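You operate a simulated robot arm through the tools that you are given. There is no shell and no other tool.

Carry out the task below with a simulated robot arm. There is one attempt and no reset: what you move stays moved.

TASK
Check the shims on the paint bench top. At the end: the red grease tube stands where the blue film gauge stood; the blue film gauge stands on top of the red test gauge; the shim with the smallest size on its label from the paint bench top is on the grey primed plate; the shim with the largest size on its label from the paint bench top is on top of the grey channel stub; the orange spring bush from the paint bench top stands where the red grease tube stood; whatever was shut is shut again. Leave all else as you found it, and nothing knocked over.

Only the result counts: the job must be done as asked and must still hold three seconds after the hand-in. Knocking over, shifting, dropping, spilling or breaking anything else fails it.

THE ROBOT
A 6-joint arm with a two-finger parallel gripper, fixed in place. Base frame: the origin is on the floor under the middle of its stand, x ahead of it, y to its left, z up; the work surface is at about z = 860. Lengths are in mm, angles in degrees, forces in N, time in s.
With the tool pointing down near the work surface it reaches from about 240 to 640 mm from the base axis. Its first joint turns from -66.0 to 66.0 degrees. Payload 2.7 kg.
Tool frame: the origin (TCP) lies between the finger pads and is the grasp point; the fingertips stand 23 mm ahead of it; z points along the fingers, y is the line along which they close. The gripper opens to 94 mm. The fingers are 38 mm wide and 10 mm thick; the gripper's body (54 by 96 mm) begins 39 mm behind the TCP.
Orientation is told as [roll, pitch, yaw] about the base's x, y, z axes, in that order, counted from this pose: with the fingers straight down and closing along the base's y, the tool's x points along the base's -x, its y along +y and its z along -z.

THE INTERFACE
- The arm moves only by the tool servo_tool. Its argument "plan" is text: rows parted by semicolons, each of 6 numbers parted by spaces: the shift along the tool's x, y, z in units of 30 mm (1.0 is 30 mm), then the turn, a rotation vector about the tool's x, y, z in units of 6 degrees (1.0 is 6 degrees). In form: dx dy dz wx wy wz; .... A call has 1 to 20 rows; each row shifts and turns the commanded pose from where the row before left it, along the tool's axes as they then stand. "jaw" is the finger opening in mm, from 0 to 94, set as the call begins (left out, the last holds). A call with a number of a shift or a turn outside -1 to 1 is refused whole. Each row takes 0.2 s and may step no farther than 50 mm and 8.6 degrees from the row before; otherwise, or with a gripper value out of range, the whole call is refused. Where a pose cannot be reached the arm comes as near as it can. A force on the tool above 40 N (or 10 N above the force at the start of the call, whichever is more), or a blocked arm, ends the call early, and 0.2 s more pass. Each finger travels about 45 mm/s and halts on what it meets, pressing with about 21 N; the grip force reading is that of the motor and also rises with nothing between the fingers. The clock runs only during rows and for 0.2 s after the last one: add rows that do not move to give the fingers time. The reply holds the time, the measured pose of the TCP, the force on the tool along the base axes, the opening and the grip force, in the units named above and with some noise, with the torque about the TCP (base axes, N m) and any sound that the robot's microphone picked up.
- Cameras (640 x 400 px; columns grow to the right, rows downward): "scene" is fixed at [90.7, -448.5, 1402.1]; the picture's right is [0.61, -0.80, 0.00], its down [-0.48, -0.36, -0.80] and it looks along [0.64, 0.48, -0.60] (base axes); focal length 214 px, centre (320, 200). "wrist" rides on the gripper at [86, 16, -74] in the tool frame; the picture's right is [-0.18, 0.98, 0.00], its down [-0.58, -0.11, -0.81] and it looks along [-0.79, -0.15, 0.59] (tool axes); focal length 243 px, centre (320, 200). There is no depth. A picture from a camera that has moved, and an enlarged one, comes with that camera's place and axes in the base frame and with its lens.
- snapshot(camera): a new picture of that camera. The clock stands still meanwhile.
- close_up(camera, box): a new picture of the part [left, top, right, bottom] of that camera's present view, enlarged. The clock stands still meanwhile.
- hand_in(): hands the job in; it is judged then, once.

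Places have to be worked out from the pictures, the camera data and where the tool is seen. Open the gripper and draw the arm clear of the work before you hand the job in, unless the task says otherwise.

The tools are called after "Request:" as name(argument=value, ...) on one line, values as JSON. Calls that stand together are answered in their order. servo_tool: Moves the arm, as the interface text tells. Its arguments: {"type":"object","properties":{"plan":{"type":"string"},"jaw":{"type":"number"}},"required":["plan"]} The other tools are called the same way: snapshot (camera) takes a picture; close_up (camera, box) takes an enlarged picture of a part of a camera's view; hand_in () hands the job in.

At the start:

```text
clock: 0.0
eef_pos: [423.8, 66.5, 1219.3]
tool_rot: [0.0, -0.2, 0.0]
ft_force: [-1.0, 0.3, -0.8]
torque: [0.03, -0.03, -0.02]
opening: 93.9
gripper_force: 0.1
```

scene: 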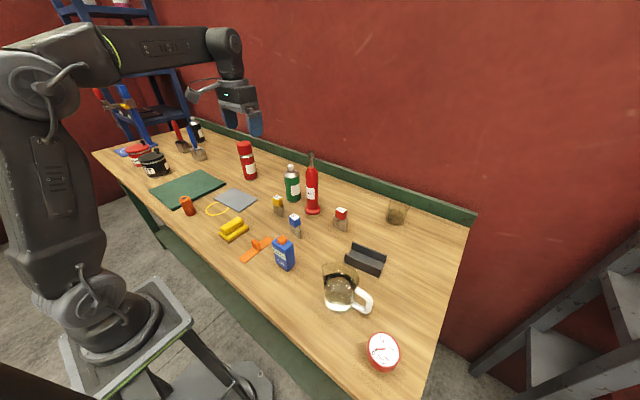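
wrist: 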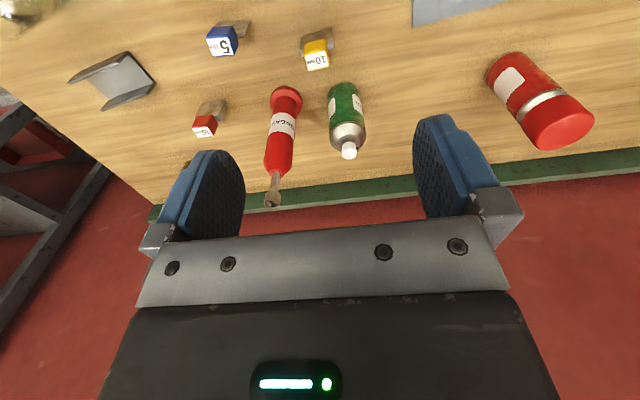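

I start by looking at the bench in detail from the fixed camera and from the wrist camera, before moving anything.

Request:
close_up(camera="scene", box=[220, 140, 420, 265])

Request:
close_up(camera="scene", box=[80, 100, 280, 225])

Request:
close_up(camera="scene", box=[220, 220, 420, 385])

Request:
close_up(camera="wrist", box=[160, 0, 400, 150])

```text
3.20 times, centred on (320, 202) of scene
camera zoom: at [90.7, -448.5, 1402.1], right [0.61, -0.8, 0.0], down [-0.48, -0.36, -0.8], along [0.64, 0.48, -0.6], focal length 686 px, centre (320, 192)
```

zoom: 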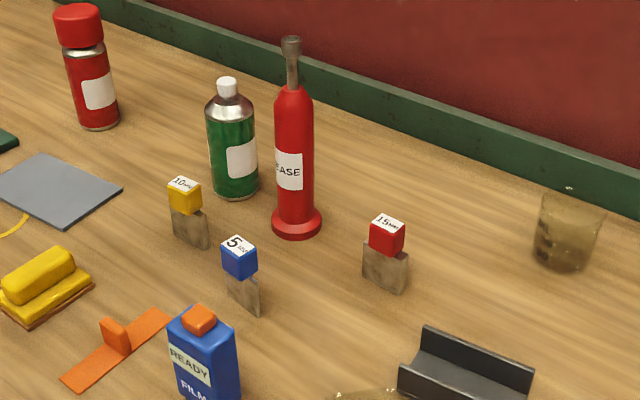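

```text
3.20 times, centred on (180, 162) of scene
camera zoom: at [90.7, -448.5, 1402.1], right [0.61, -0.8, 0.0], down [-0.48, -0.36, -0.8], along [0.64, 0.48, -0.6], focal length 686 px, centre (768, 320)
```

zoom: 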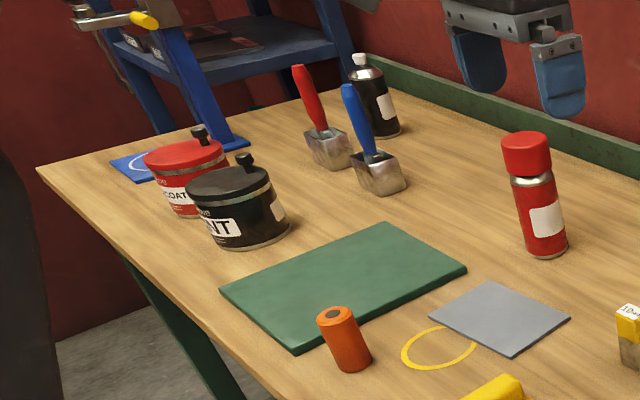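

```text
2.42 times, centred on (320, 302) of scene
camera zoom: at [90.7, -448.5, 1402.1], right [0.61, -0.8, 0.0], down [-0.48, -0.36, -0.8], along [0.64, 0.48, -0.6], focal length 520 px, centre (320, -48)
```

zoom: 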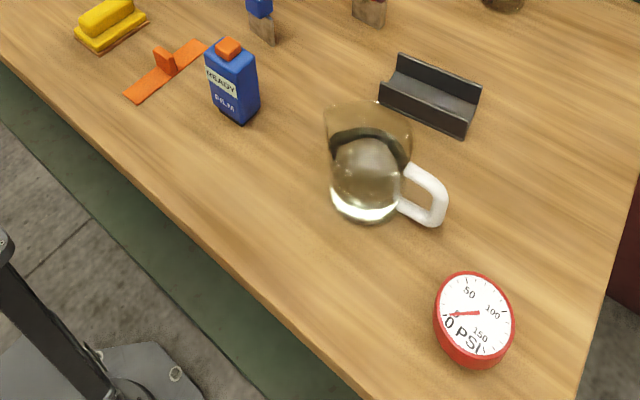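

```text
2.67 times, centred on (280, 75) of wrist
camera zoom: at [337.7, 82.9, 1291.9], right [0.18, 0.98, 0.0], down [0.58, -0.11, 0.81], along [0.79, -0.15, -0.59], focal length 647 px, centre (427, 533)
```

zoom: 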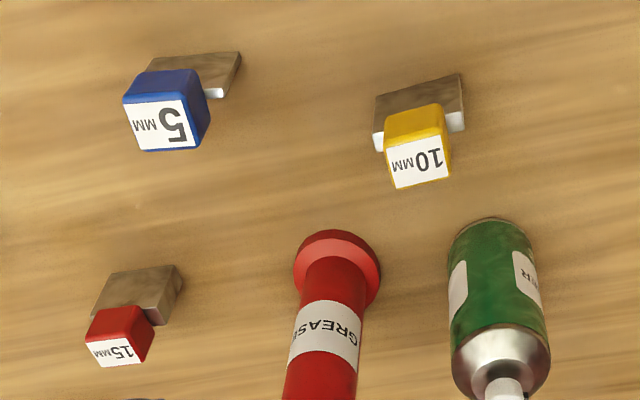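

The labels read 5 mm (blue), 10 mm (yellow) and 15 mm (red). I enlarge further to rule out decimal points, look for hidden shims, and see the target objects' shapes.

Request:
close_up(camera="scene", box=[265, 185, 355, 241])

Request:
close_up(camera="wrist", box=[180, 10, 350, 140])

Request:
close_up(camera="scene", box=[330, 190, 430, 290])

Request:
close_up(camera="scene", box=[230, 230, 310, 280])

Request:
close_up(camera="scene", box=[340, 310, 440, 390])

Request:
close_up(camera="scene", box=[110, 110, 220, 190])

```text
7.11 times, centred on (310, 213) of scene
camera zoom: at [90.7, -448.5, 1402.1], right [0.61, -0.8, 0.0], down [-0.48, -0.36, -0.8], along [0.64, 0.48, -0.6], focal length 1525 px, centre (391, 108)
```

zoom: 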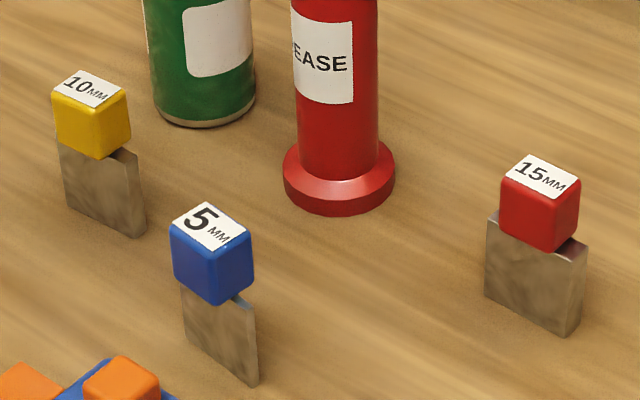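

```text
3.08 times, centred on (265, 75) of wrist
camera zoom: at [337.7, 82.9, 1291.9], right [0.18, 0.98, 0.0], down [0.58, -0.11, 0.81], along [0.79, -0.15, -0.59], focal length 746 px, centre (489, 585)
```

zoom: 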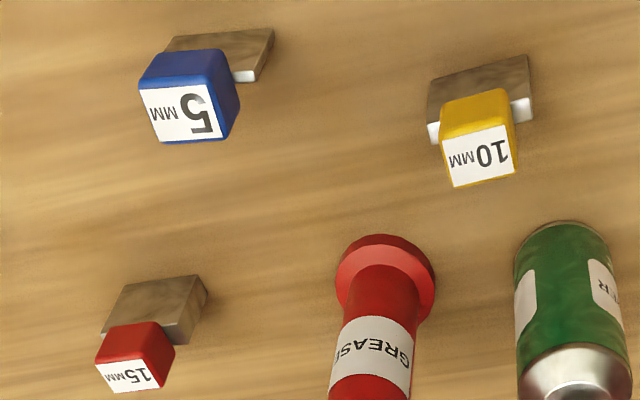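

```text
4.00 times, centred on (380, 240) of scene
camera zoom: at [90.7, -448.5, 1402.1], right [0.61, -0.8, 0.0], down [-0.48, -0.36, -0.8], along [0.64, 0.48, -0.6], focal length 858 px, centre (80, 40)
```

zoom: 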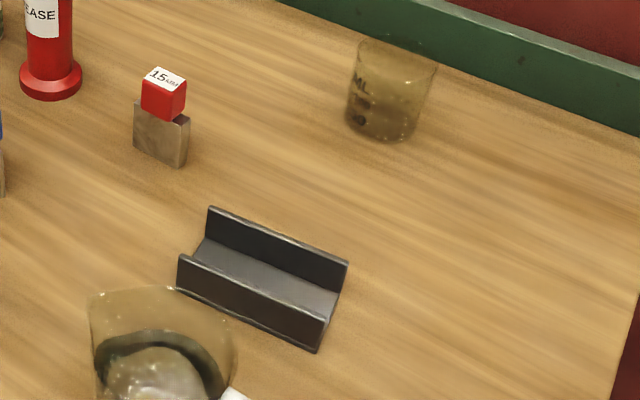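

```text
8.00 times, centred on (270, 255) of scene
camera zoom: at [90.7, -448.5, 1402.1], right [0.61, -0.8, 0.0], down [-0.48, -0.36, -0.8], along [0.64, 0.48, -0.6], focal length 1716 px, centre (720, -240)
```

zoom: 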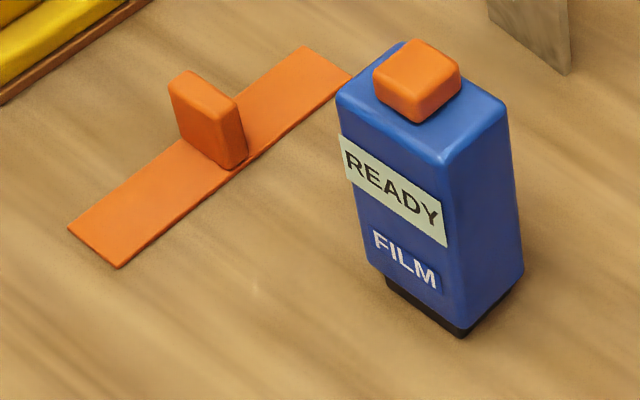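

```text
5.00 times, centred on (390, 350) of scene
camera zoom: at [90.7, -448.5, 1402.1], right [0.61, -0.8, 0.0], down [-0.48, -0.36, -0.8], along [0.64, 0.48, -0.6], focal length 1072 px, centre (-30, -550)
```

zoom: 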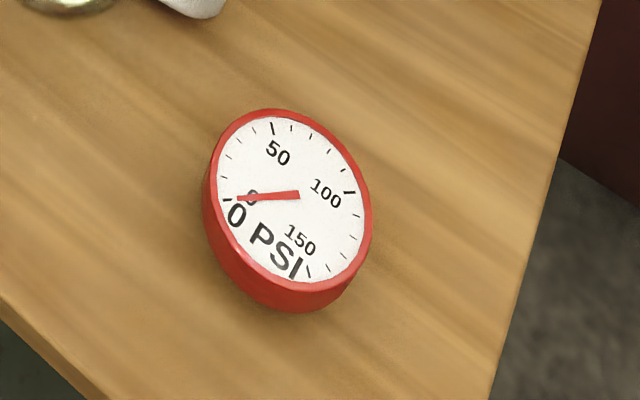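

```text
5.00 times, centred on (165, 150) of scene
camera zoom: at [90.7, -448.5, 1402.1], right [0.61, -0.8, 0.0], down [-0.48, -0.36, -0.8], along [0.64, 0.48, -0.6], focal length 1072 px, centre (1095, 450)
```

zoom: 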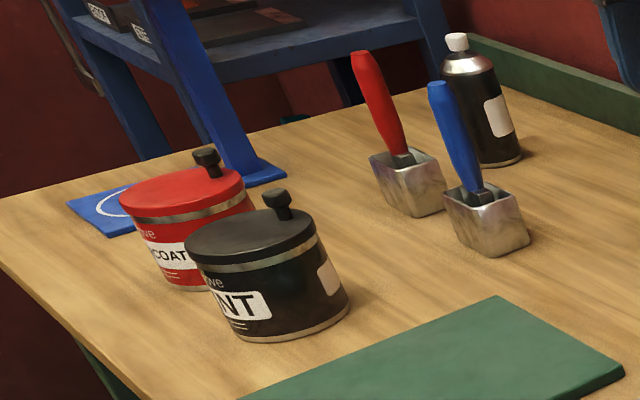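

All labels are plain whole millimetres: 5 is smallest (blue), 15 is largest (red). I estimate the film gauge at about (345, -128), its top at about z 960, and axis-aligned. I hover above it to refine that with the wrist camera.

Request:
servo_tool(plan="0.33 -0.81 0.5 0 0 0;0.33 -0.81 0.5 0 0 0;0.33 -0.81 0.5 0 0 0;0.33 -0.81 0.5 0 0 0;0.33 -0.81 0.5 0 0 0;0.33 -0.81 0.5 0 0 0;0.33 -0.81 0.5 0 0 0;0.33 -0.81 0.5 0 0 0;0 0 0 0 0 0", jaw=94)

Request:
snapshot(camera="wrist")

Request:
snapshot(camera="scene")

```text
clock: 2.0
eef_pos: [348.3, -125.2, 1099.0]
tool_rot: [0.0, -0.2, 0.0]
ft_force: [-0.6, 0.1, -0.1]
torque: [-0.02, 0.02, 0.01]
opening: 94.1
gripper_force: 0.0
```

```text
taken
camera wrist: at [260.5, -109.2, 1172.5], right [0.18, 0.98, 0.0], down [0.58, -0.11, 0.81], along [0.79, -0.15, -0.59], focal length 243 px, centre (320, 200)
```

wrist: 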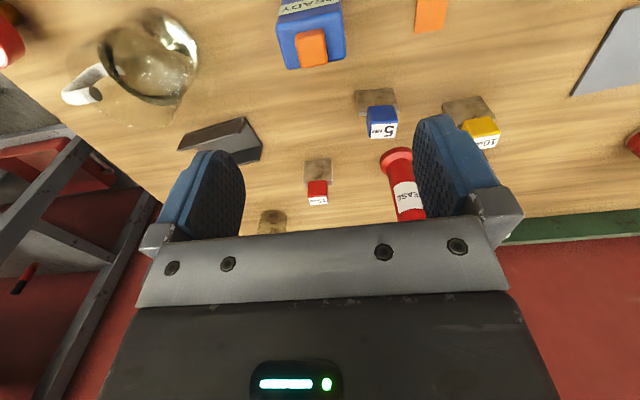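

```text
taken
```

scene: 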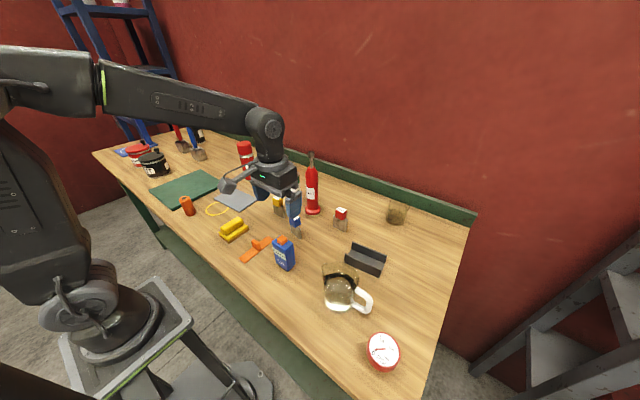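

I'll enlarge the wrist view over the film gauge and the shims to measure them more accurately.

Request:
close_up(camera="wrist", box=[250, 0, 410, 100])

Request:
close_up(camera="wrist", box=[280, 80, 440, 230])

Request:
close_up(camera="wrist", box=[0, 0, 280, 175])

```text
4.00 times, centred on (330, 50) of wrist
camera zoom: at [260.5, -109.2, 1172.5], right [0.18, 0.98, 0.0], down [0.58, -0.11, 0.81], along [0.79, -0.15, -0.59], focal length 970 px, centre (280, 800)
```

zoom: 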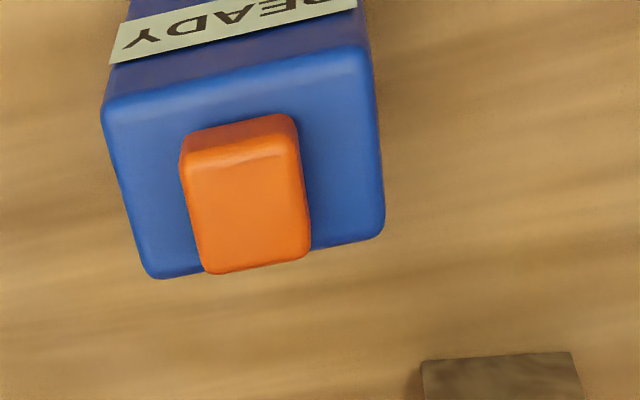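

```text
2.67 times, centred on (360, 155) of wrist
camera zoom: at [260.5, -109.2, 1172.5], right [0.18, 0.98, 0.0], down [0.58, -0.11, 0.81], along [0.79, -0.15, -0.59], focal length 647 px, centre (213, 320)
```

zoom: 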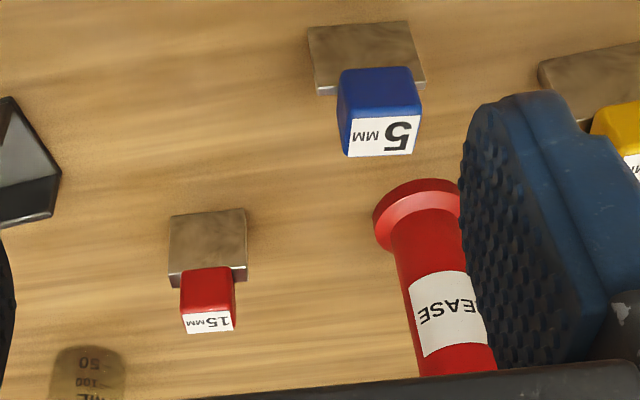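

```text
2.29 times, centred on (140, 88) of wrist
camera zoom: at [260.5, -109.2, 1172.5], right [0.18, 0.98, 0.0], down [0.58, -0.11, 0.81], along [0.79, -0.15, -0.59], focal length 555 px, centre (731, 457)
```

zoom: 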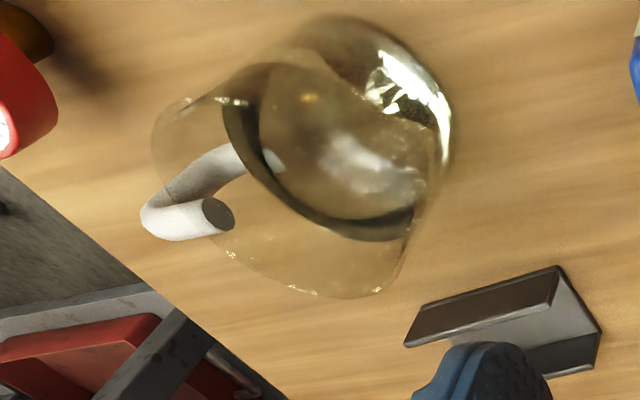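

The film gauge top is at about x 323-358, y -154 to -105, so its centre is near (341, -129). I lower to about 40 mm above the grip height and check the clearance.

Request:
servo_tool(plan="0.09 -0.06 0.9 0 0 0;0.09 -0.06 0.9 0 0 0;0 0 0.9 0 0 0;0 0 0.9 0 0 0;0 0 0 0 0 0;0 0 0 0 0 0", jaw=94)

Request:
snapshot(camera="wrist")

Request:
close_up(camera="scene", box=[220, 180, 380, 280])

```text
clock: 3.4
eef_pos: [342.5, -130.7, 991.6]
tool_rot: [0.0, -0.3, 0.0]
ft_force: [0.0, 0.6, -1.0]
torque: [0.01, 0.02, 0.01]
opening: 94.1
gripper_force: 0.1
```

```text
taken
camera wrist: at [255.3, -114.1, 1063.9], right [0.18, 0.98, 0.0], down [0.58, -0.11, 0.81], along [0.79, -0.15, -0.59], focal length 243 px, centre (320, 200)
```

wrist: 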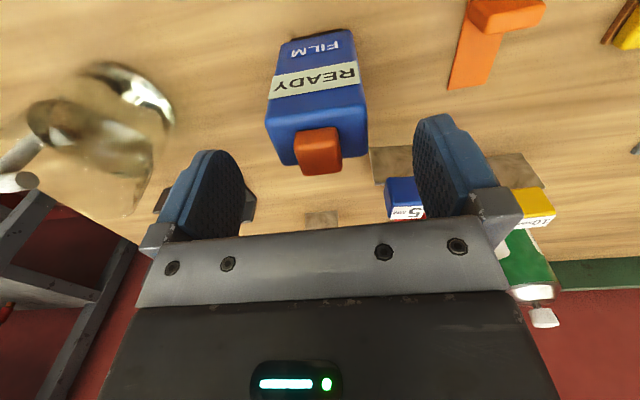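

```text
4.00 times, centred on (300, 230) of scene
camera zoom: at [90.7, -448.5, 1402.1], right [0.61, -0.8, 0.0], down [-0.48, -0.36, -0.8], along [0.64, 0.48, -0.6], focal length 858 px, centre (400, 80)
```

zoom: 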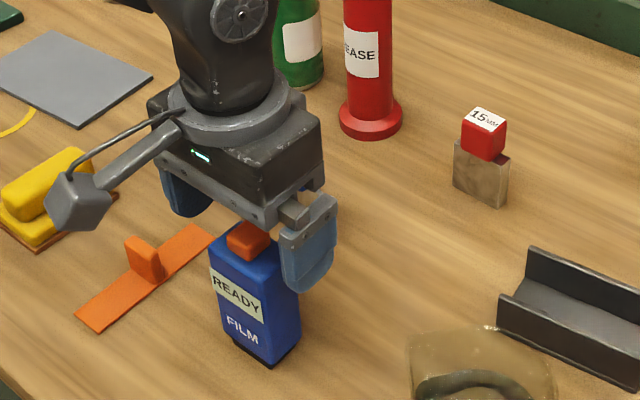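

The fingers straddle the gauge well. I take an enlarged look to refine the gauge's centre and the button's height.

Request:
close_up(camera="wrist", box=[230, 20, 422, 180])

```text
2.50 times, centred on (326, 100) of wrist
camera zoom: at [255.3, -114.1, 1063.9], right [0.18, 0.98, 0.0], down [0.58, -0.11, 0.81], along [0.79, -0.15, -0.59], focal length 606 px, centre (305, 450)
```

zoom: 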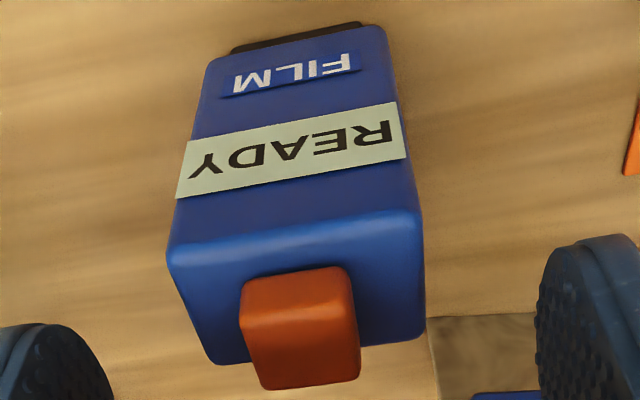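

The gauge centre is about (340.5, -129.8), with its body top near 960 and button top near 970. I descend to TCP z of about 943 and close the fingers on the body.

Request:
servo_tool(plan="0 0 0.8 0 0 0;0 0 0.78 0 0 0;0 0 0 0 0 0", jaw=94)

Request:
servo_tool(plan="0 0 0 0 0 0;0 0 0 0 0 0;0 0 0 0 0 0;0 0 0 0 0 0;0 0 0 0 0 0", jaw=25)

Request:
snapshot(camera="wrist")

```text
clock: 4.2
eef_pos: [342.6, -130.8, 943.7]
tool_rot: [-0.1, -0.1, -0.1]
ft_force: [0.0, -0.2, 0.1]
torque: [0.01, -0.01, 0.01]
opening: 94.2
gripper_force: 0.1
```

```text
clock: 5.4
eef_pos: [342.5, -132.6, 943.4]
tool_rot: [0.1, -0.1, 0.1]
ft_force: [0.0, 0.9, -0.1]
torque: [0.04, -0.05, 0.01]
opening: 51.9
gripper_force: 21.3
```

```text
taken
camera wrist: at [255.8, -116.2, 1016.8], right [0.18, 0.98, 0.0], down [0.58, -0.11, 0.81], along [0.79, -0.15, -0.59], focal length 243 px, centre (320, 200)
```

wrist: 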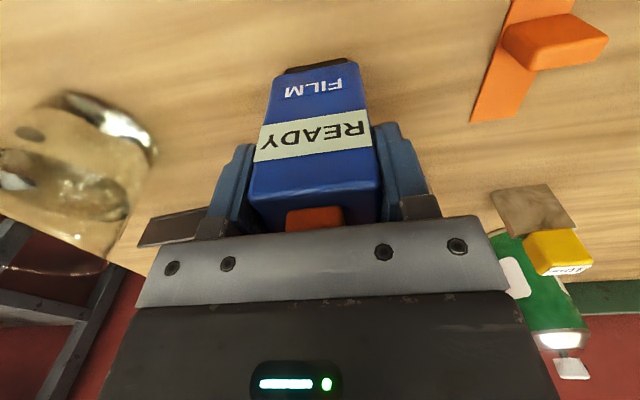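

The gauge is held (opening 52 mm, 21 N) at TCP (342, -131.5), so its standing place is about (341, -131). I lift it straight up by about 150 mm.

Request:
servo_tool(plan="0 0 -0.2 0 0 0;0 0 -0.5 0 0 0;0 0 -0.8 0 0 0;0 0 -1 0 0 0;0 0 -1 0 0 0;0 0 -0.9 0 0 0;0 0 -0.5 0 0 0;0 0 -0.2 0 0 0;0 0 0 0 0 0", jaw=25)

Request:
snapshot(camera="scene")

```text
clock: 7.4
eef_pos: [341.1, -131.8, 1097.7]
tool_rot: [0.0, -0.3, 0.0]
ft_force: [0.3, 0.9, -0.7]
torque: [-0.01, 0.03, 0.02]
opening: 52.0
gripper_force: 21.3
```

```text
taken
```

scene: 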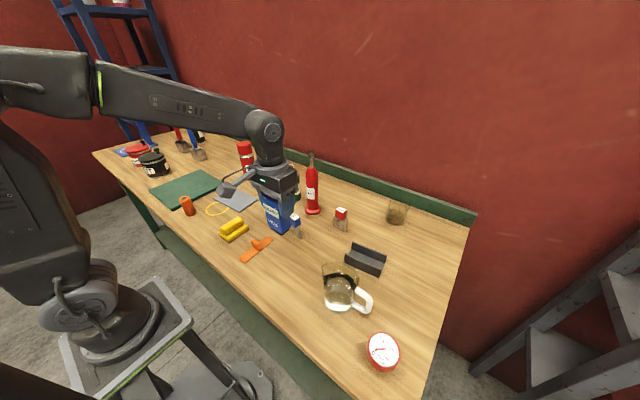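

The gauge is lifted cleanly. I carry it at this height over the jug to above the red test gauge, near (302, -452).

Request:
servo_tool(plan="0 -0.3 0 0 0 0;0 -0.6 0 0 0 0;0.1 -0.9 0 0 0 0;0.1 -0.95 0 0 0 0;0.15 -0.95 0 0 0 0;0.15 -0.95 0 0 0 0;0.15 -0.95 0 0 0 0;0.15 -0.95 0 0 0 0;0.15 -0.95 0 0 0 0;0.15 -0.95 0 0 0 0;0.1 -0.9 0 0 0 0;0.1 -0.7 0 0 0 0;0 -0.4 0 0 0 0;0 -0.2 0 0 0 0;0 0 0 0 0 0", jaw=25)

Request:
snapshot(camera="wrist")

Request:
snapshot(camera="scene")

```text
clock: 10.6
eef_pos: [301.2, -451.5, 1097.2]
tool_rot: [0.0, -0.1, 0.1]
ft_force: [-0.8, 0.3, -1.9]
torque: [0.03, 0.02, 0.03]
opening: 51.8
gripper_force: 20.5
```

```text
taken
camera wrist: at [213.1, -434.6, 1169.9], right [0.18, 0.98, 0.0], down [0.58, -0.11, 0.81], along [0.79, -0.15, -0.59], focal length 243 px, centre (320, 200)
```

wrist: 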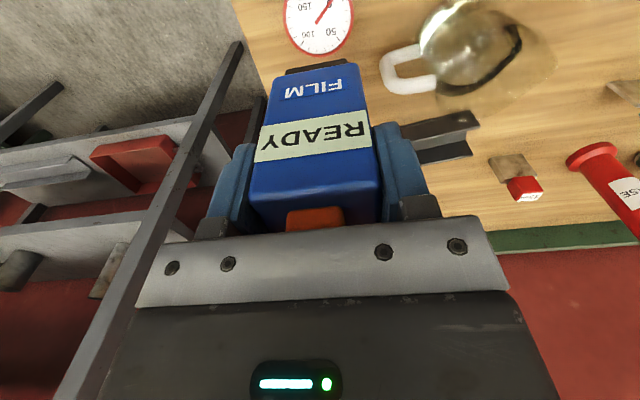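

```text
taken
```

scene: 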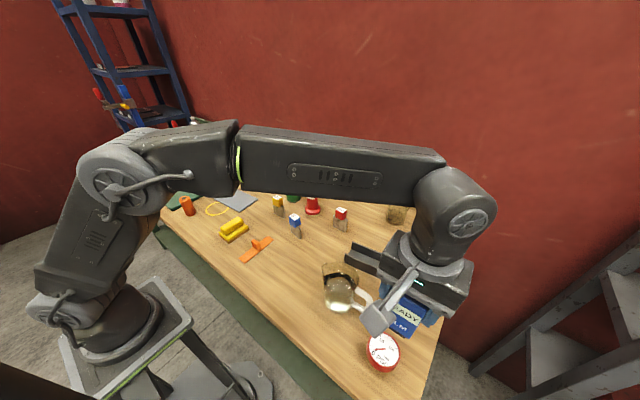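

The test gauge is about 67 mm across, centred near (297, -450). I nudge x by -2 mm, descend to about 15 mm above it, and check.

Request:
servo_tool(plan="0.07 0 0.5 0 0 0;0 0 0.8 0 0 0;0 0 0.8 0 0 0;0 0 0.7 0 0 0;0 0 0.5 0 0 0;0 0 0.3 0 0 0;0 0 0 0 0 0;0 0 0 0 0 0", jaw=25)

Request:
snapshot(camera="wrist")

Request:
close_up(camera="scene", box=[320, 250, 480, 390])

```text
clock: 12.4
eef_pos: [299.7, -450.9, 992.9]
tool_rot: [-0.4, -0.5, 0.0]
ft_force: [2.5, 6.4, 33.7]
torque: [0.85, -0.06, -0.09]
opening: 51.9
gripper_force: 21.0
heard: click
```

```text
taken
camera wrist: at [212.3, -434.6, 1065.3], right [0.18, 0.98, -0.01], down [0.57, -0.1, 0.81], along [0.8, -0.15, -0.58], focal length 243 px, centre (320, 200)
```

wrist: 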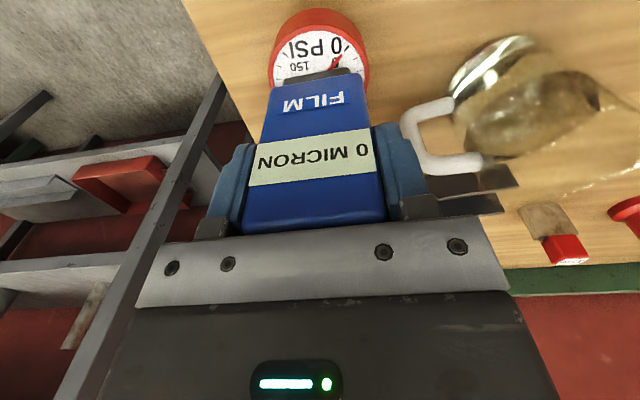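

```text
2.86 times, centred on (400, 320) of scene
camera zoom: at [90.5, -447.9, 1402.3], right [0.61, -0.8, 0.0], down [-0.48, -0.36, -0.8], along [0.64, 0.48, -0.6], focal length 613 px, centre (91, -143)
```

zoom: 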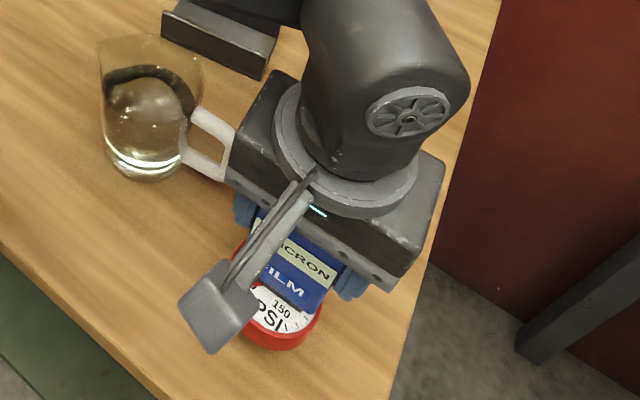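

Contact came earlier than I expected (33.7 N), a click was heard and the gauge's display changed, so I've pressed too deep. I back up a few millimetres to relieve the force.

Request:
servo_tool(plan="0 0 -0.1 0 0 0;0 0 -0.05 0 0 0;0 0 0 0 0 0", jaw=25)

Request:
close_up(camera="wrist", box=[200, 0, 440, 240])

```text
clock: 13.2
eef_pos: [300.3, -450.7, 993.1]
tool_rot: [-0.2, -0.2, 0.0]
ft_force: [3.5, -4.1, 13.1]
torque: [-0.42, -0.31, -0.02]
opening: 51.9
gripper_force: 21.4
```

```text
1.67 times, centred on (320, 120) of wrist
camera zoom: at [212.6, -434.2, 1065.9], right [0.18, 0.98, 0.0], down [0.58, -0.11, 0.81], along [0.79, -0.15, -0.59], focal length 404 px, centre (320, 333)
```

zoom: 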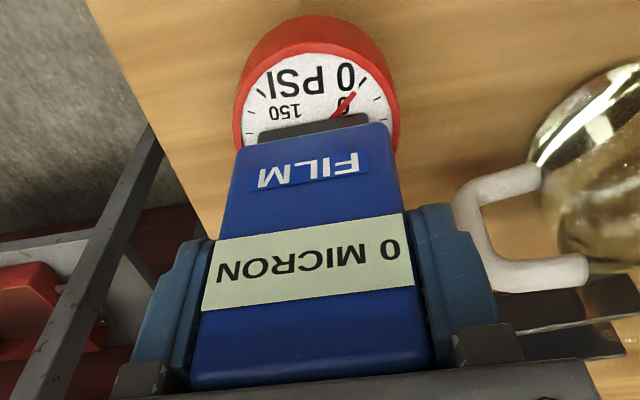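

The film gauge slid about 16 mm up in the grip: the test gauge stands on a stem and its face is near z 920, centred near (290, -449). I lift slightly off it, then shift about 9 mm toward the base to centre the gauge.

Request:
servo_tool(plan="0 0 -0.1 0 0 0;0 0 -0.15 0 0 0;0 0 -0.15 0 0 0;0 0 0 0 0 0;0 0 0 0 0 0", jaw=25)

Request:
close_up(camera="wrist", box=[200, 0, 440, 240])

Request:
close_up(camera="scene", box=[340, 300, 440, 390])

```text
clock: 14.4
eef_pos: [300.6, -449.8, 1005.4]
tool_rot: [0.1, -0.1, 0.0]
ft_force: [-0.9, -0.5, -1.9]
torque: [0.04, 0.01, -0.02]
opening: 51.7
gripper_force: 21.4
```

```text
1.67 times, centred on (320, 120) of wrist
camera zoom: at [213.4, -433.8, 1078.2], right [0.18, 0.98, 0.0], down [0.58, -0.11, 0.81], along [0.79, -0.15, -0.59], focal length 404 px, centre (320, 333)
```

zoom: 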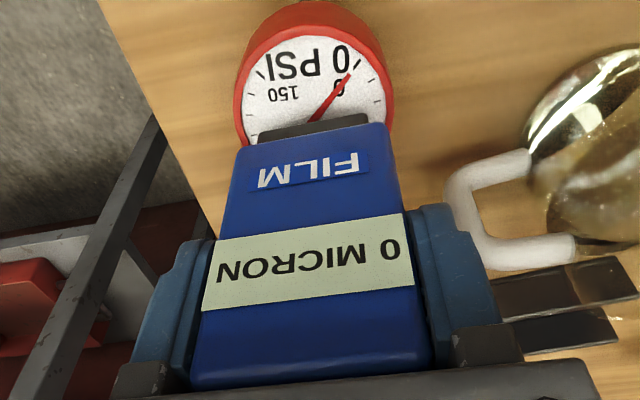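

```text
4.44 times, centred on (390, 345) of scene
camera zoom: at [90.7, -448.6, 1402.1], right [0.61, -0.8, 0.0], down [-0.48, -0.36, -0.8], along [0.64, 0.48, -0.6], focal length 953 px, centre (9, -444)
```

zoom: 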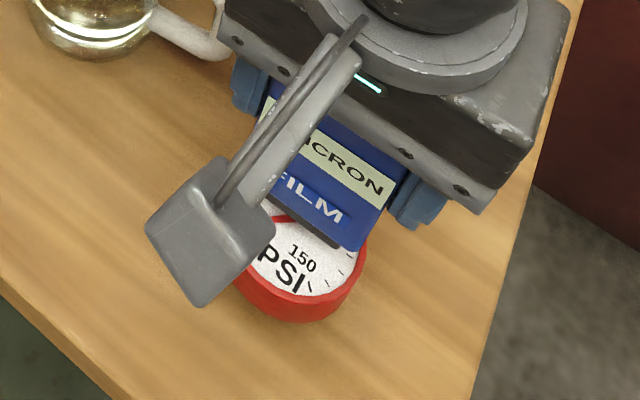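

It's clear of the face now; the disc's centre is at about (291, -450) with radius 30. I shift x by -7.5 mm, then lower in small steps.

Request:
servo_tool(plan="0.12 0 0 0 0 0;0.13 0 0 0 0 0;0 0 0.1 0 0 0;0 0 0.1 0 0 0;0 0 0 0 0 0;0 0 0 0 0 0", jaw=25)

Request:
close_up(camera="wrist", box=[200, 0, 440, 240])

```text
clock: 15.8
eef_pos: [292.4, -450.4, 1000.0]
tool_rot: [0.0, -0.2, 0.0]
ft_force: [-0.2, -0.2, -2.1]
torque: [-0.01, -0.02, 0.0]
opening: 51.8
gripper_force: 20.9
```

```text
1.67 times, centred on (320, 120) of wrist
camera zoom: at [205.1, -434.6, 1072.7], right [0.18, 0.98, 0.0], down [0.58, -0.11, 0.81], along [0.79, -0.15, -0.59], focal length 404 px, centre (320, 333)
```

zoom: 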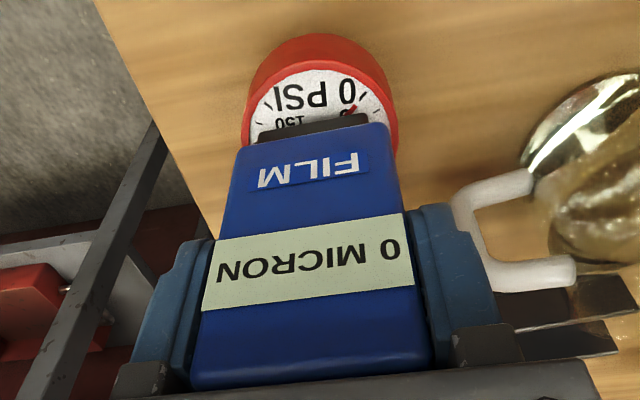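

Alignment looks centred. I continue down in very small steps, watching the force.

Request:
servo_tool(plan="0 0 0.05 0 0 0;0 0 0.05 0 0 0;0 0 0.03 0 0 0;0 0 0 0 0 0", jaw=25)

```text
clock: 16.8
eef_pos: [291.6, -451.3, 995.2]
tool_rot: [0.0, -0.1, 0.0]
ft_force: [-0.1, -0.4, -1.8]
torque: [-0.04, -0.03, -0.02]
opening: 51.8
gripper_force: 21.0
```

No contact yet; I continue in millimetre steps.

Request:
servo_tool(plan="0 0 0.03 0 0 0;0 0 0.03 0 0 0;0 0 0 0 0 0", jaw=25)

```text
clock: 17.6
eef_pos: [292.9, -449.9, 993.8]
tool_rot: [0.0, -0.3, -0.1]
ft_force: [0.5, -0.3, -0.3]
torque: [-0.04, -0.05, 0.0]
opening: 51.7
gripper_force: 20.8
```

Request:
servo_tool(plan="0 0 0.03 0 0 0;0 0 0.02 0 0 0;0 0 0 0 0 0", jaw=25)

```text
clock: 18.4
eef_pos: [291.6, -449.3, 993.9]
tool_rot: [-0.1, -0.3, -0.1]
ft_force: [1.5, 0.2, 7.1]
torque: [0.14, -0.27, 0.0]
opening: 51.9
gripper_force: 20.7
```

Contact at about 7 N. I open the fingers slightly to release the gauge on the test gauge's face, and look.

Request:
servo_tool(plan="0 0 0 0 0 0;0 0 0 0 0 0;0 0 0 0 0 0", jaw=62)

Request:
close_up(camera="wrist", box=[200, 0, 440, 240])

Request:
close_up(camera="scene", box=[340, 290, 440, 390])

```text
clock: 19.2
eef_pos: [292.3, -449.6, 993.4]
tool_rot: [-0.2, -0.2, 0.1]
ft_force: [-0.7, -0.1, 14.2]
torque: [0.0, 0.03, -0.03]
opening: 62.0
gripper_force: 0.0
```

```text
1.67 times, centred on (320, 120) of wrist
camera zoom: at [204.4, -434.2, 1066.0], right [0.18, 0.98, 0.0], down [0.58, -0.11, 0.81], along [0.79, -0.15, -0.59], focal length 404 px, centre (320, 333)
```

zoom: 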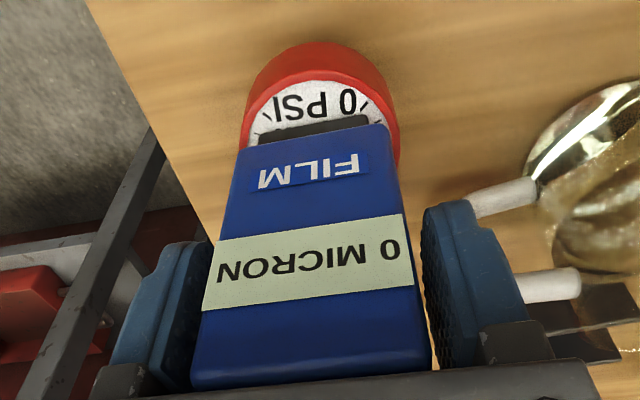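

```text
4.00 times, centred on (390, 340) of scene
camera zoom: at [90.6, -448.3, 1402.2], right [0.61, -0.8, 0.0], down [-0.48, -0.36, -0.8], along [0.64, 0.48, -0.6], focal length 858 px, centre (40, -360)
```

zoom: 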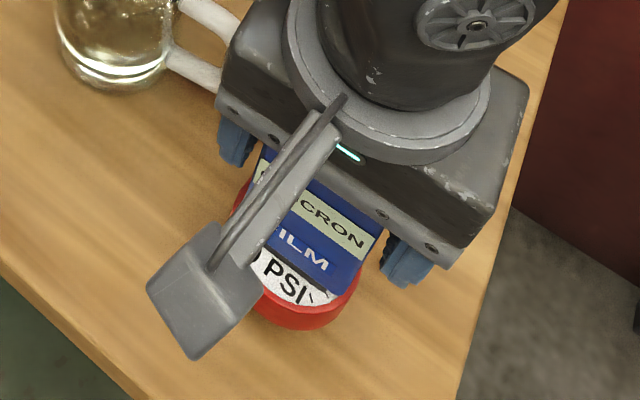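

The fingers are free on both sides and only the palm rests on the button. I lift straight up slowly, without opening further.

Request:
servo_tool(plan="0 0 -0.1 0 0 0;0 0 -0.2 0 0 0;0 0 0 0 0 0", jaw=62)

Request:
close_up(camera="wrist", box=[200, 0, 440, 240])

```text
clock: 20.0
eef_pos: [292.2, -450.4, 1000.0]
tool_rot: [0.1, -0.1, 0.0]
ft_force: [-0.1, -0.8, 1.3]
torque: [0.0, 0.01, 0.04]
opening: 62.1
gripper_force: 0.0
```

```text
1.67 times, centred on (320, 120) of wrist
camera zoom: at [204.3, -434.4, 1072.9], right [0.18, 0.98, 0.0], down [0.58, -0.11, 0.81], along [0.79, -0.15, -0.59], focal length 404 px, centre (320, 333)
```

zoom: 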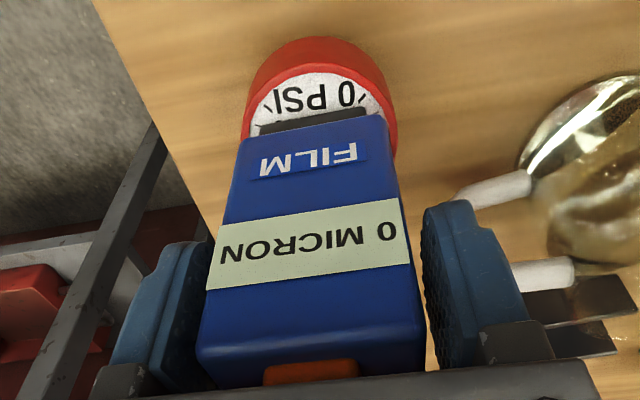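

The film gauge stands free on the test gauge. I rise well clear and check the placement.

Request:
servo_tool(plan="0 0 -0.3 0 0 0;0 0 -0.6 0 0 0;0 0 -0.8 0 0 0;0 0 -0.9 0 0 0;0 0 -0.9 0 0 0;0 0 -0.4 0 0 0;0 0 0 0 0 0", jaw=62)

Request:
close_up(camera="wrist", box=[200, 0, 440, 150])

Request:
snapshot(camera="scene")

```text
clock: 21.6
eef_pos: [290.2, -451.3, 1118.0]
tool_rot: [0.0, -0.1, 0.0]
ft_force: [0.5, 0.5, 0.4]
torque: [0.02, -0.01, 0.01]
opening: 61.8
gripper_force: 0.0
```

```text
2.67 times, centred on (320, 75) of wrist
camera zoom: at [203.5, -434.9, 1191.7], right [0.18, 0.98, 0.0], down [0.58, -0.11, 0.81], along [0.79, -0.15, -0.59], focal length 647 px, centre (320, 533)
```

zoom: 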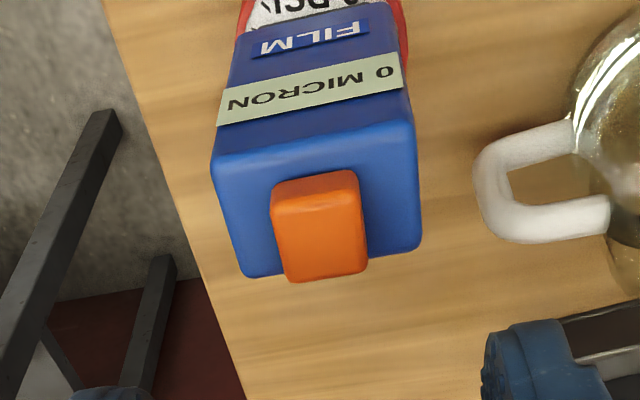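

```text
taken
```

scene: 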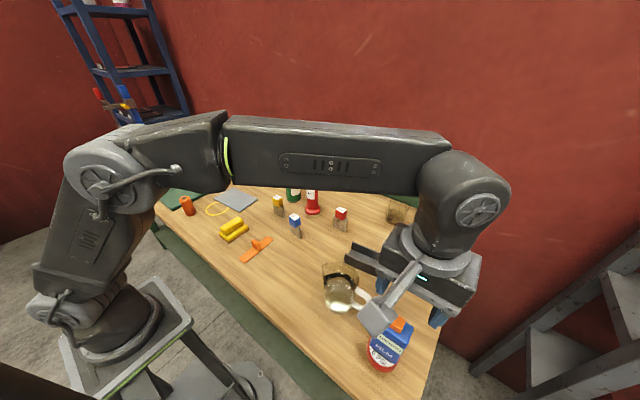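

The film gauge stands squarely on the test gauge. Next is the grease tube: I move back over the bench to view its nozzle closely.

Request:
servo_tool(plan="0 0.3 -0.3 0 0 0;0 0.6 -0.5 0 0 0;-0.3 0.9 -0.3 0 0 0;-0.5 0.85 0 0 0 0;-0.5 0.85 0 0 0 0;-0.5 0.85 0 0 0 0;-0.5 0.85 0 0 0 0;-0.5 0.85 0 0 0 0;-0.5 0.85 0 0 0 0;-0.5 0.85 0 0 0 0;-0.5 0.85 0 0 0 0;-0.5 0.85 0 0 0 0;-0.5 0.85 0 0 0 0;-0.5 0.85 0 0 0 0;-0.5 0.85 0 0 0 0;-0.5 0.85 0 0 0 0;-0.5 0.85 0 0 0 0;-0.3 0.4 0 0 0 0;0 0 0 0 0 0", jaw=94)

Request:
snapshot(camera="wrist")

Request:
snapshot(camera="scene")

```text
clock: 25.6
eef_pos: [520.5, -27.0, 1151.9]
tool_rot: [0.0, -0.2, 0.0]
ft_force: [-0.2, -0.1, 0.1]
torque: [-0.02, 0.0, 0.02]
opening: 93.9
gripper_force: 0.1
```

```text
taken
camera wrist: at [433.1, -10.5, 1224.5], right [0.18, 0.98, 0.0], down [0.58, -0.11, 0.81], along [0.79, -0.15, -0.59], focal length 243 px, centre (320, 200)
```

wrist: 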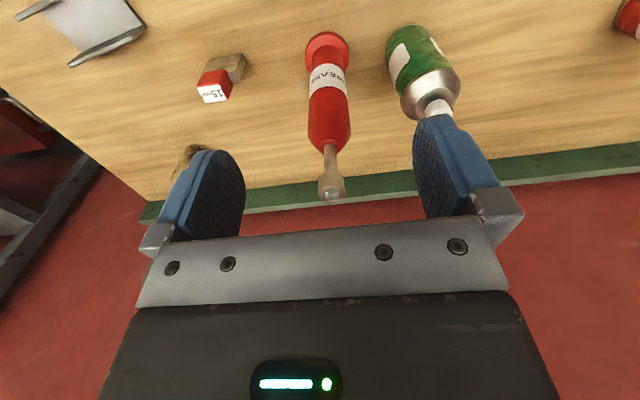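

```text
taken
```

scene: 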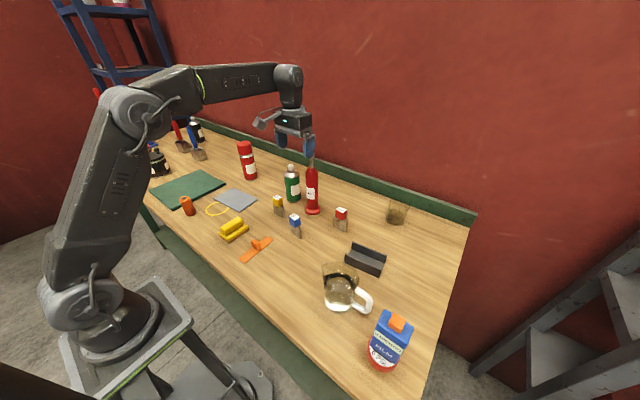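

Request:
close_up(camera="wrist", box=[270, 10, 430, 210])

Request:
close_up(camera="scene", box=[280, 140, 360, 220])

Request:
close_up(camera="scene", box=[340, 300, 440, 390])

```text
2.00 times, centred on (350, 110) of wrist
camera zoom: at [433.1, -10.5, 1224.5], right [0.18, 0.98, 0.0], down [0.58, -0.11, 0.81], along [0.79, -0.15, -0.59], focal length 485 px, centre (260, 380)
```

zoom: 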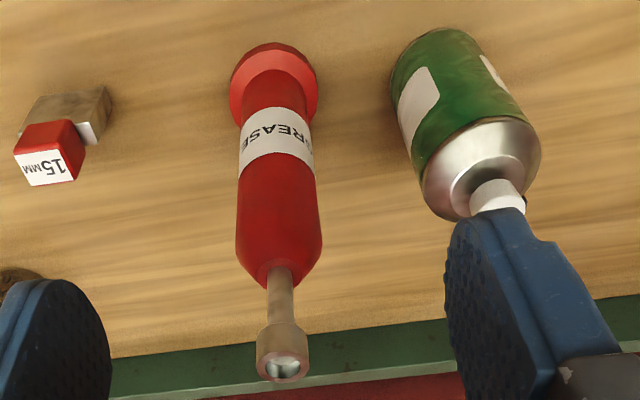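

```text
5.00 times, centred on (320, 180) of scene
camera zoom: at [90.7, -448.5, 1402.1], right [0.61, -0.8, 0.0], down [-0.48, -0.36, -0.8], along [0.64, 0.48, -0.6], focal length 1072 px, centre (320, 300)
```

zoom: 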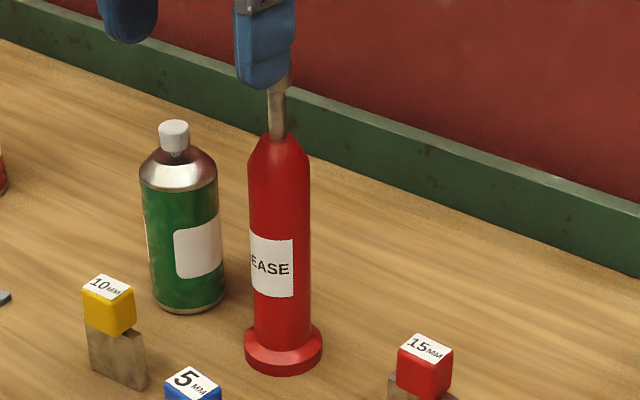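

```text
4.44 times, centred on (390, 345) of scene
camera zoom: at [90.7, -448.5, 1402.1], right [0.61, -0.8, 0.0], down [-0.48, -0.36, -0.8], along [0.64, 0.48, -0.6], focal length 953 px, centre (9, -444)
```

zoom: 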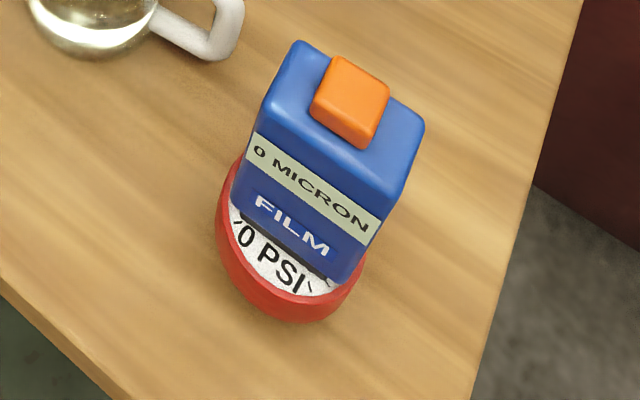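

I put the tube's axis at about (587, -28.5) with its coupler tip (about 21 mm wide) at z 1083-1105. I move over it at z of about 1150 and check alignment before lowering.

Request:
servo_tool(plan="-0.5 -0.07 0 0 0 0;-0.8 0 0 0 0 0;-0.65 0 0 0 0 0;-0.3 0 0 0 0 0;0 0 0 0 0 0;0 0 0 0 0 0", jaw=60)

Request:
snapshot(camera="wrist")

Request:
close_up(camera="scene", box=[260, 110, 360, 220])

```text
clock: 27.0
eef_pos: [582.0, -30.7, 1150.1]
tool_rot: [0.0, -0.3, -0.1]
ft_force: [0.0, -0.1, -0.1]
torque: [0.0, -0.02, -0.06]
opening: 59.9
gripper_force: 0.1
out of reach, approached as far as the arm can: row 4
```

```text
taken
camera wrist: at [495.6, -14.5, 1221.4], right [0.18, 0.98, 0.0], down [0.58, -0.11, 0.81], along [0.79, -0.15, -0.59], focal length 243 px, centre (320, 200)
```

wrist: 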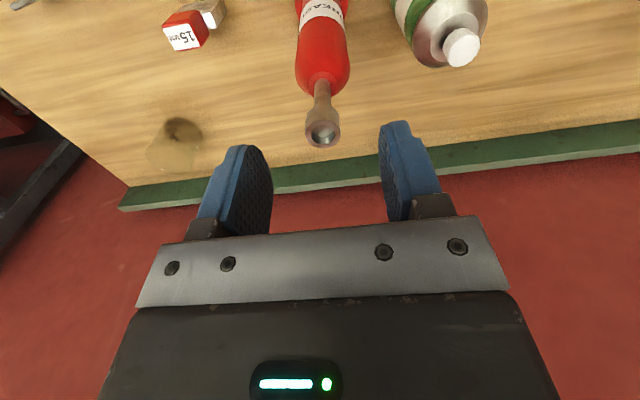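

```text
3.64 times, centred on (310, 165) of scene
camera zoom: at [90.7, -448.5, 1402.1], right [0.61, -0.8, 0.0], down [-0.48, -0.36, -0.8], along [0.64, 0.48, -0.6], focal length 780 px, centre (356, 327)
```

zoom: 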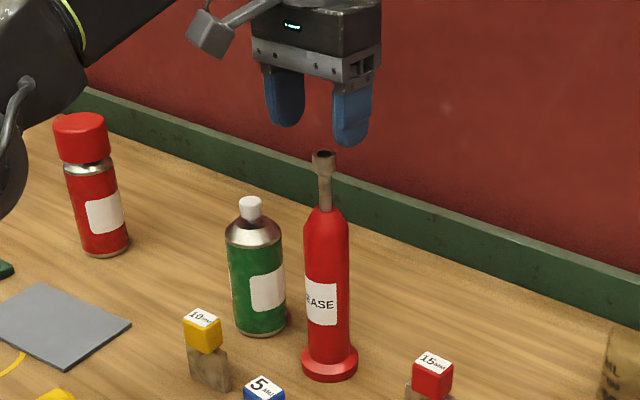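

It's reach-limited at this height (x 582), but reach grows lower down, and the y alignment matches (tip at y of about -30.5). I lower so the pads straddle the coupler.

Request:
servo_tool(plan="0 0 0.3 0 0 0;0 0 0.5 0 0 0;0 0 0.5 0 0 0;0 0 0.4 0 0 0;0 0 0 0 0 0;0 0 0 0 0 0", jaw=60)

Request:
snapshot(camera="wrist")

Request:
close_up(camera="scene", box=[260, 110, 360, 220])

```text
clock: 28.4
eef_pos: [584.2, -29.9, 1099.1]
tool_rot: [0.0, -0.2, -0.1]
ft_force: [0.9, 0.1, -0.7]
torque: [-0.01, 0.03, 0.03]
opening: 59.8
gripper_force: 0.0
```

```text
taken
camera wrist: at [496.4, -13.9, 1171.9], right [0.18, 0.98, 0.0], down [0.58, -0.11, 0.81], along [0.79, -0.15, -0.59], focal length 243 px, centre (320, 200)
```

wrist: 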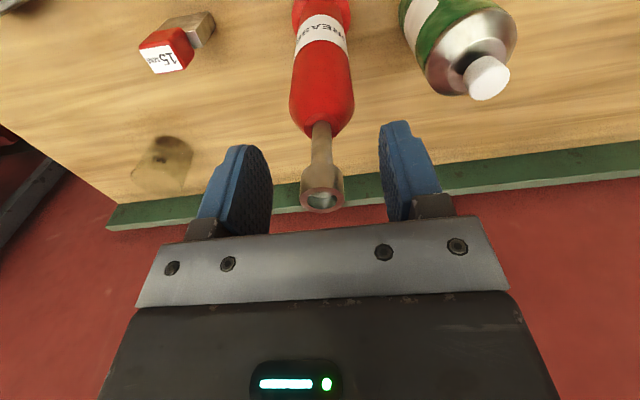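

```text
3.64 times, centred on (310, 165) of scene
camera zoom: at [90.7, -448.5, 1402.1], right [0.61, -0.8, 0.0], down [-0.48, -0.36, -0.8], along [0.64, 0.48, -0.6], focal length 780 px, centre (356, 327)
```

zoom: 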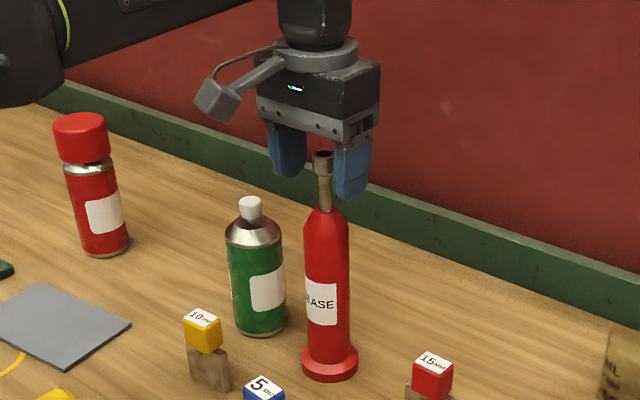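

I enlarge the tip to make sure it lies within the pad width along x before closing.

Request:
close_up(camera="wrist", box=[240, 100, 400, 220])

Request:
close_up(camera="scene", box=[290, 140, 350, 180])

```text
3.33 times, centred on (320, 160) of wrist
camera zoom: at [496.4, -13.9, 1171.9], right [0.18, 0.98, 0.0], down [0.58, -0.11, 0.81], along [0.79, -0.15, -0.59], focal length 809 px, centre (320, 333)
```

zoom: 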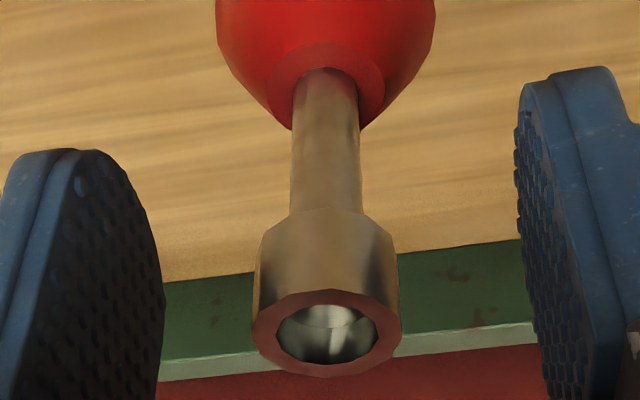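

```text
10.00 times, centred on (320, 160) of scene
camera zoom: at [90.7, -448.5, 1402.1], right [0.61, -0.8, 0.0], down [-0.48, -0.36, -0.8], along [0.64, 0.48, -0.6], focal length 2145 px, centre (320, 600)
```

zoom: 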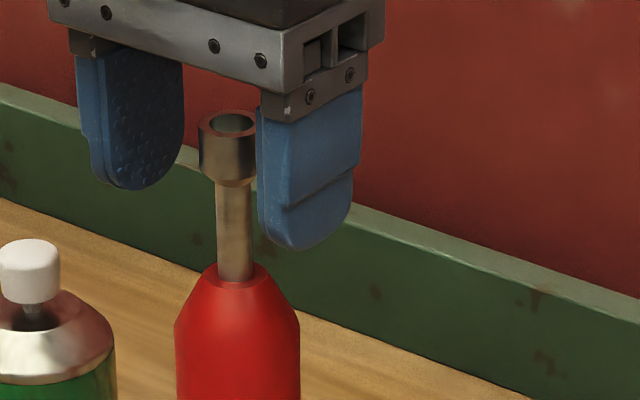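

The coupler lies within the pads (about 5 mm forward of the TCP, centred in y). I close on it.

Request:
servo_tool(plan="0 0 0 0 0 0;0 0 0 0 0 0;0 0 0 0 0 0;0 0 0 0 0 0;0 0 0 0 0 0", jaw=5)

Request:
close_up(camera="scene", box=[280, 140, 360, 220])

```text
clock: 29.6
eef_pos: [583.4, -30.5, 1099.6]
tool_rot: [0.0, -0.2, 0.0]
ft_force: [-0.6, -0.3, -0.2]
torque: [0.15, -0.04, -0.05]
opening: 18.6
gripper_force: 20.9
```

```text
5.00 times, centred on (320, 180) of scene
camera zoom: at [90.7, -448.6, 1402.1], right [0.61, -0.8, 0.0], down [-0.48, -0.36, -0.8], along [0.64, 0.48, -0.6], focal length 1072 px, centre (320, 300)
```

zoom: 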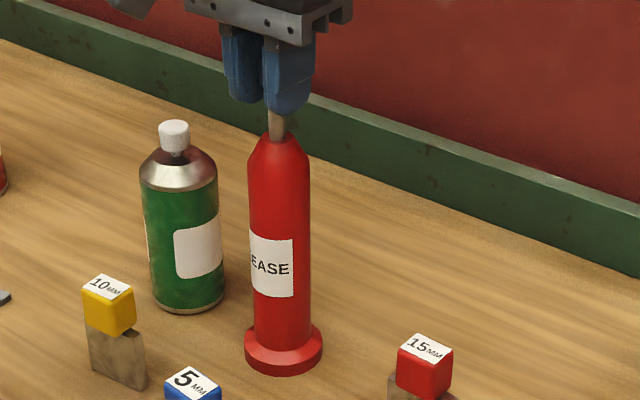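

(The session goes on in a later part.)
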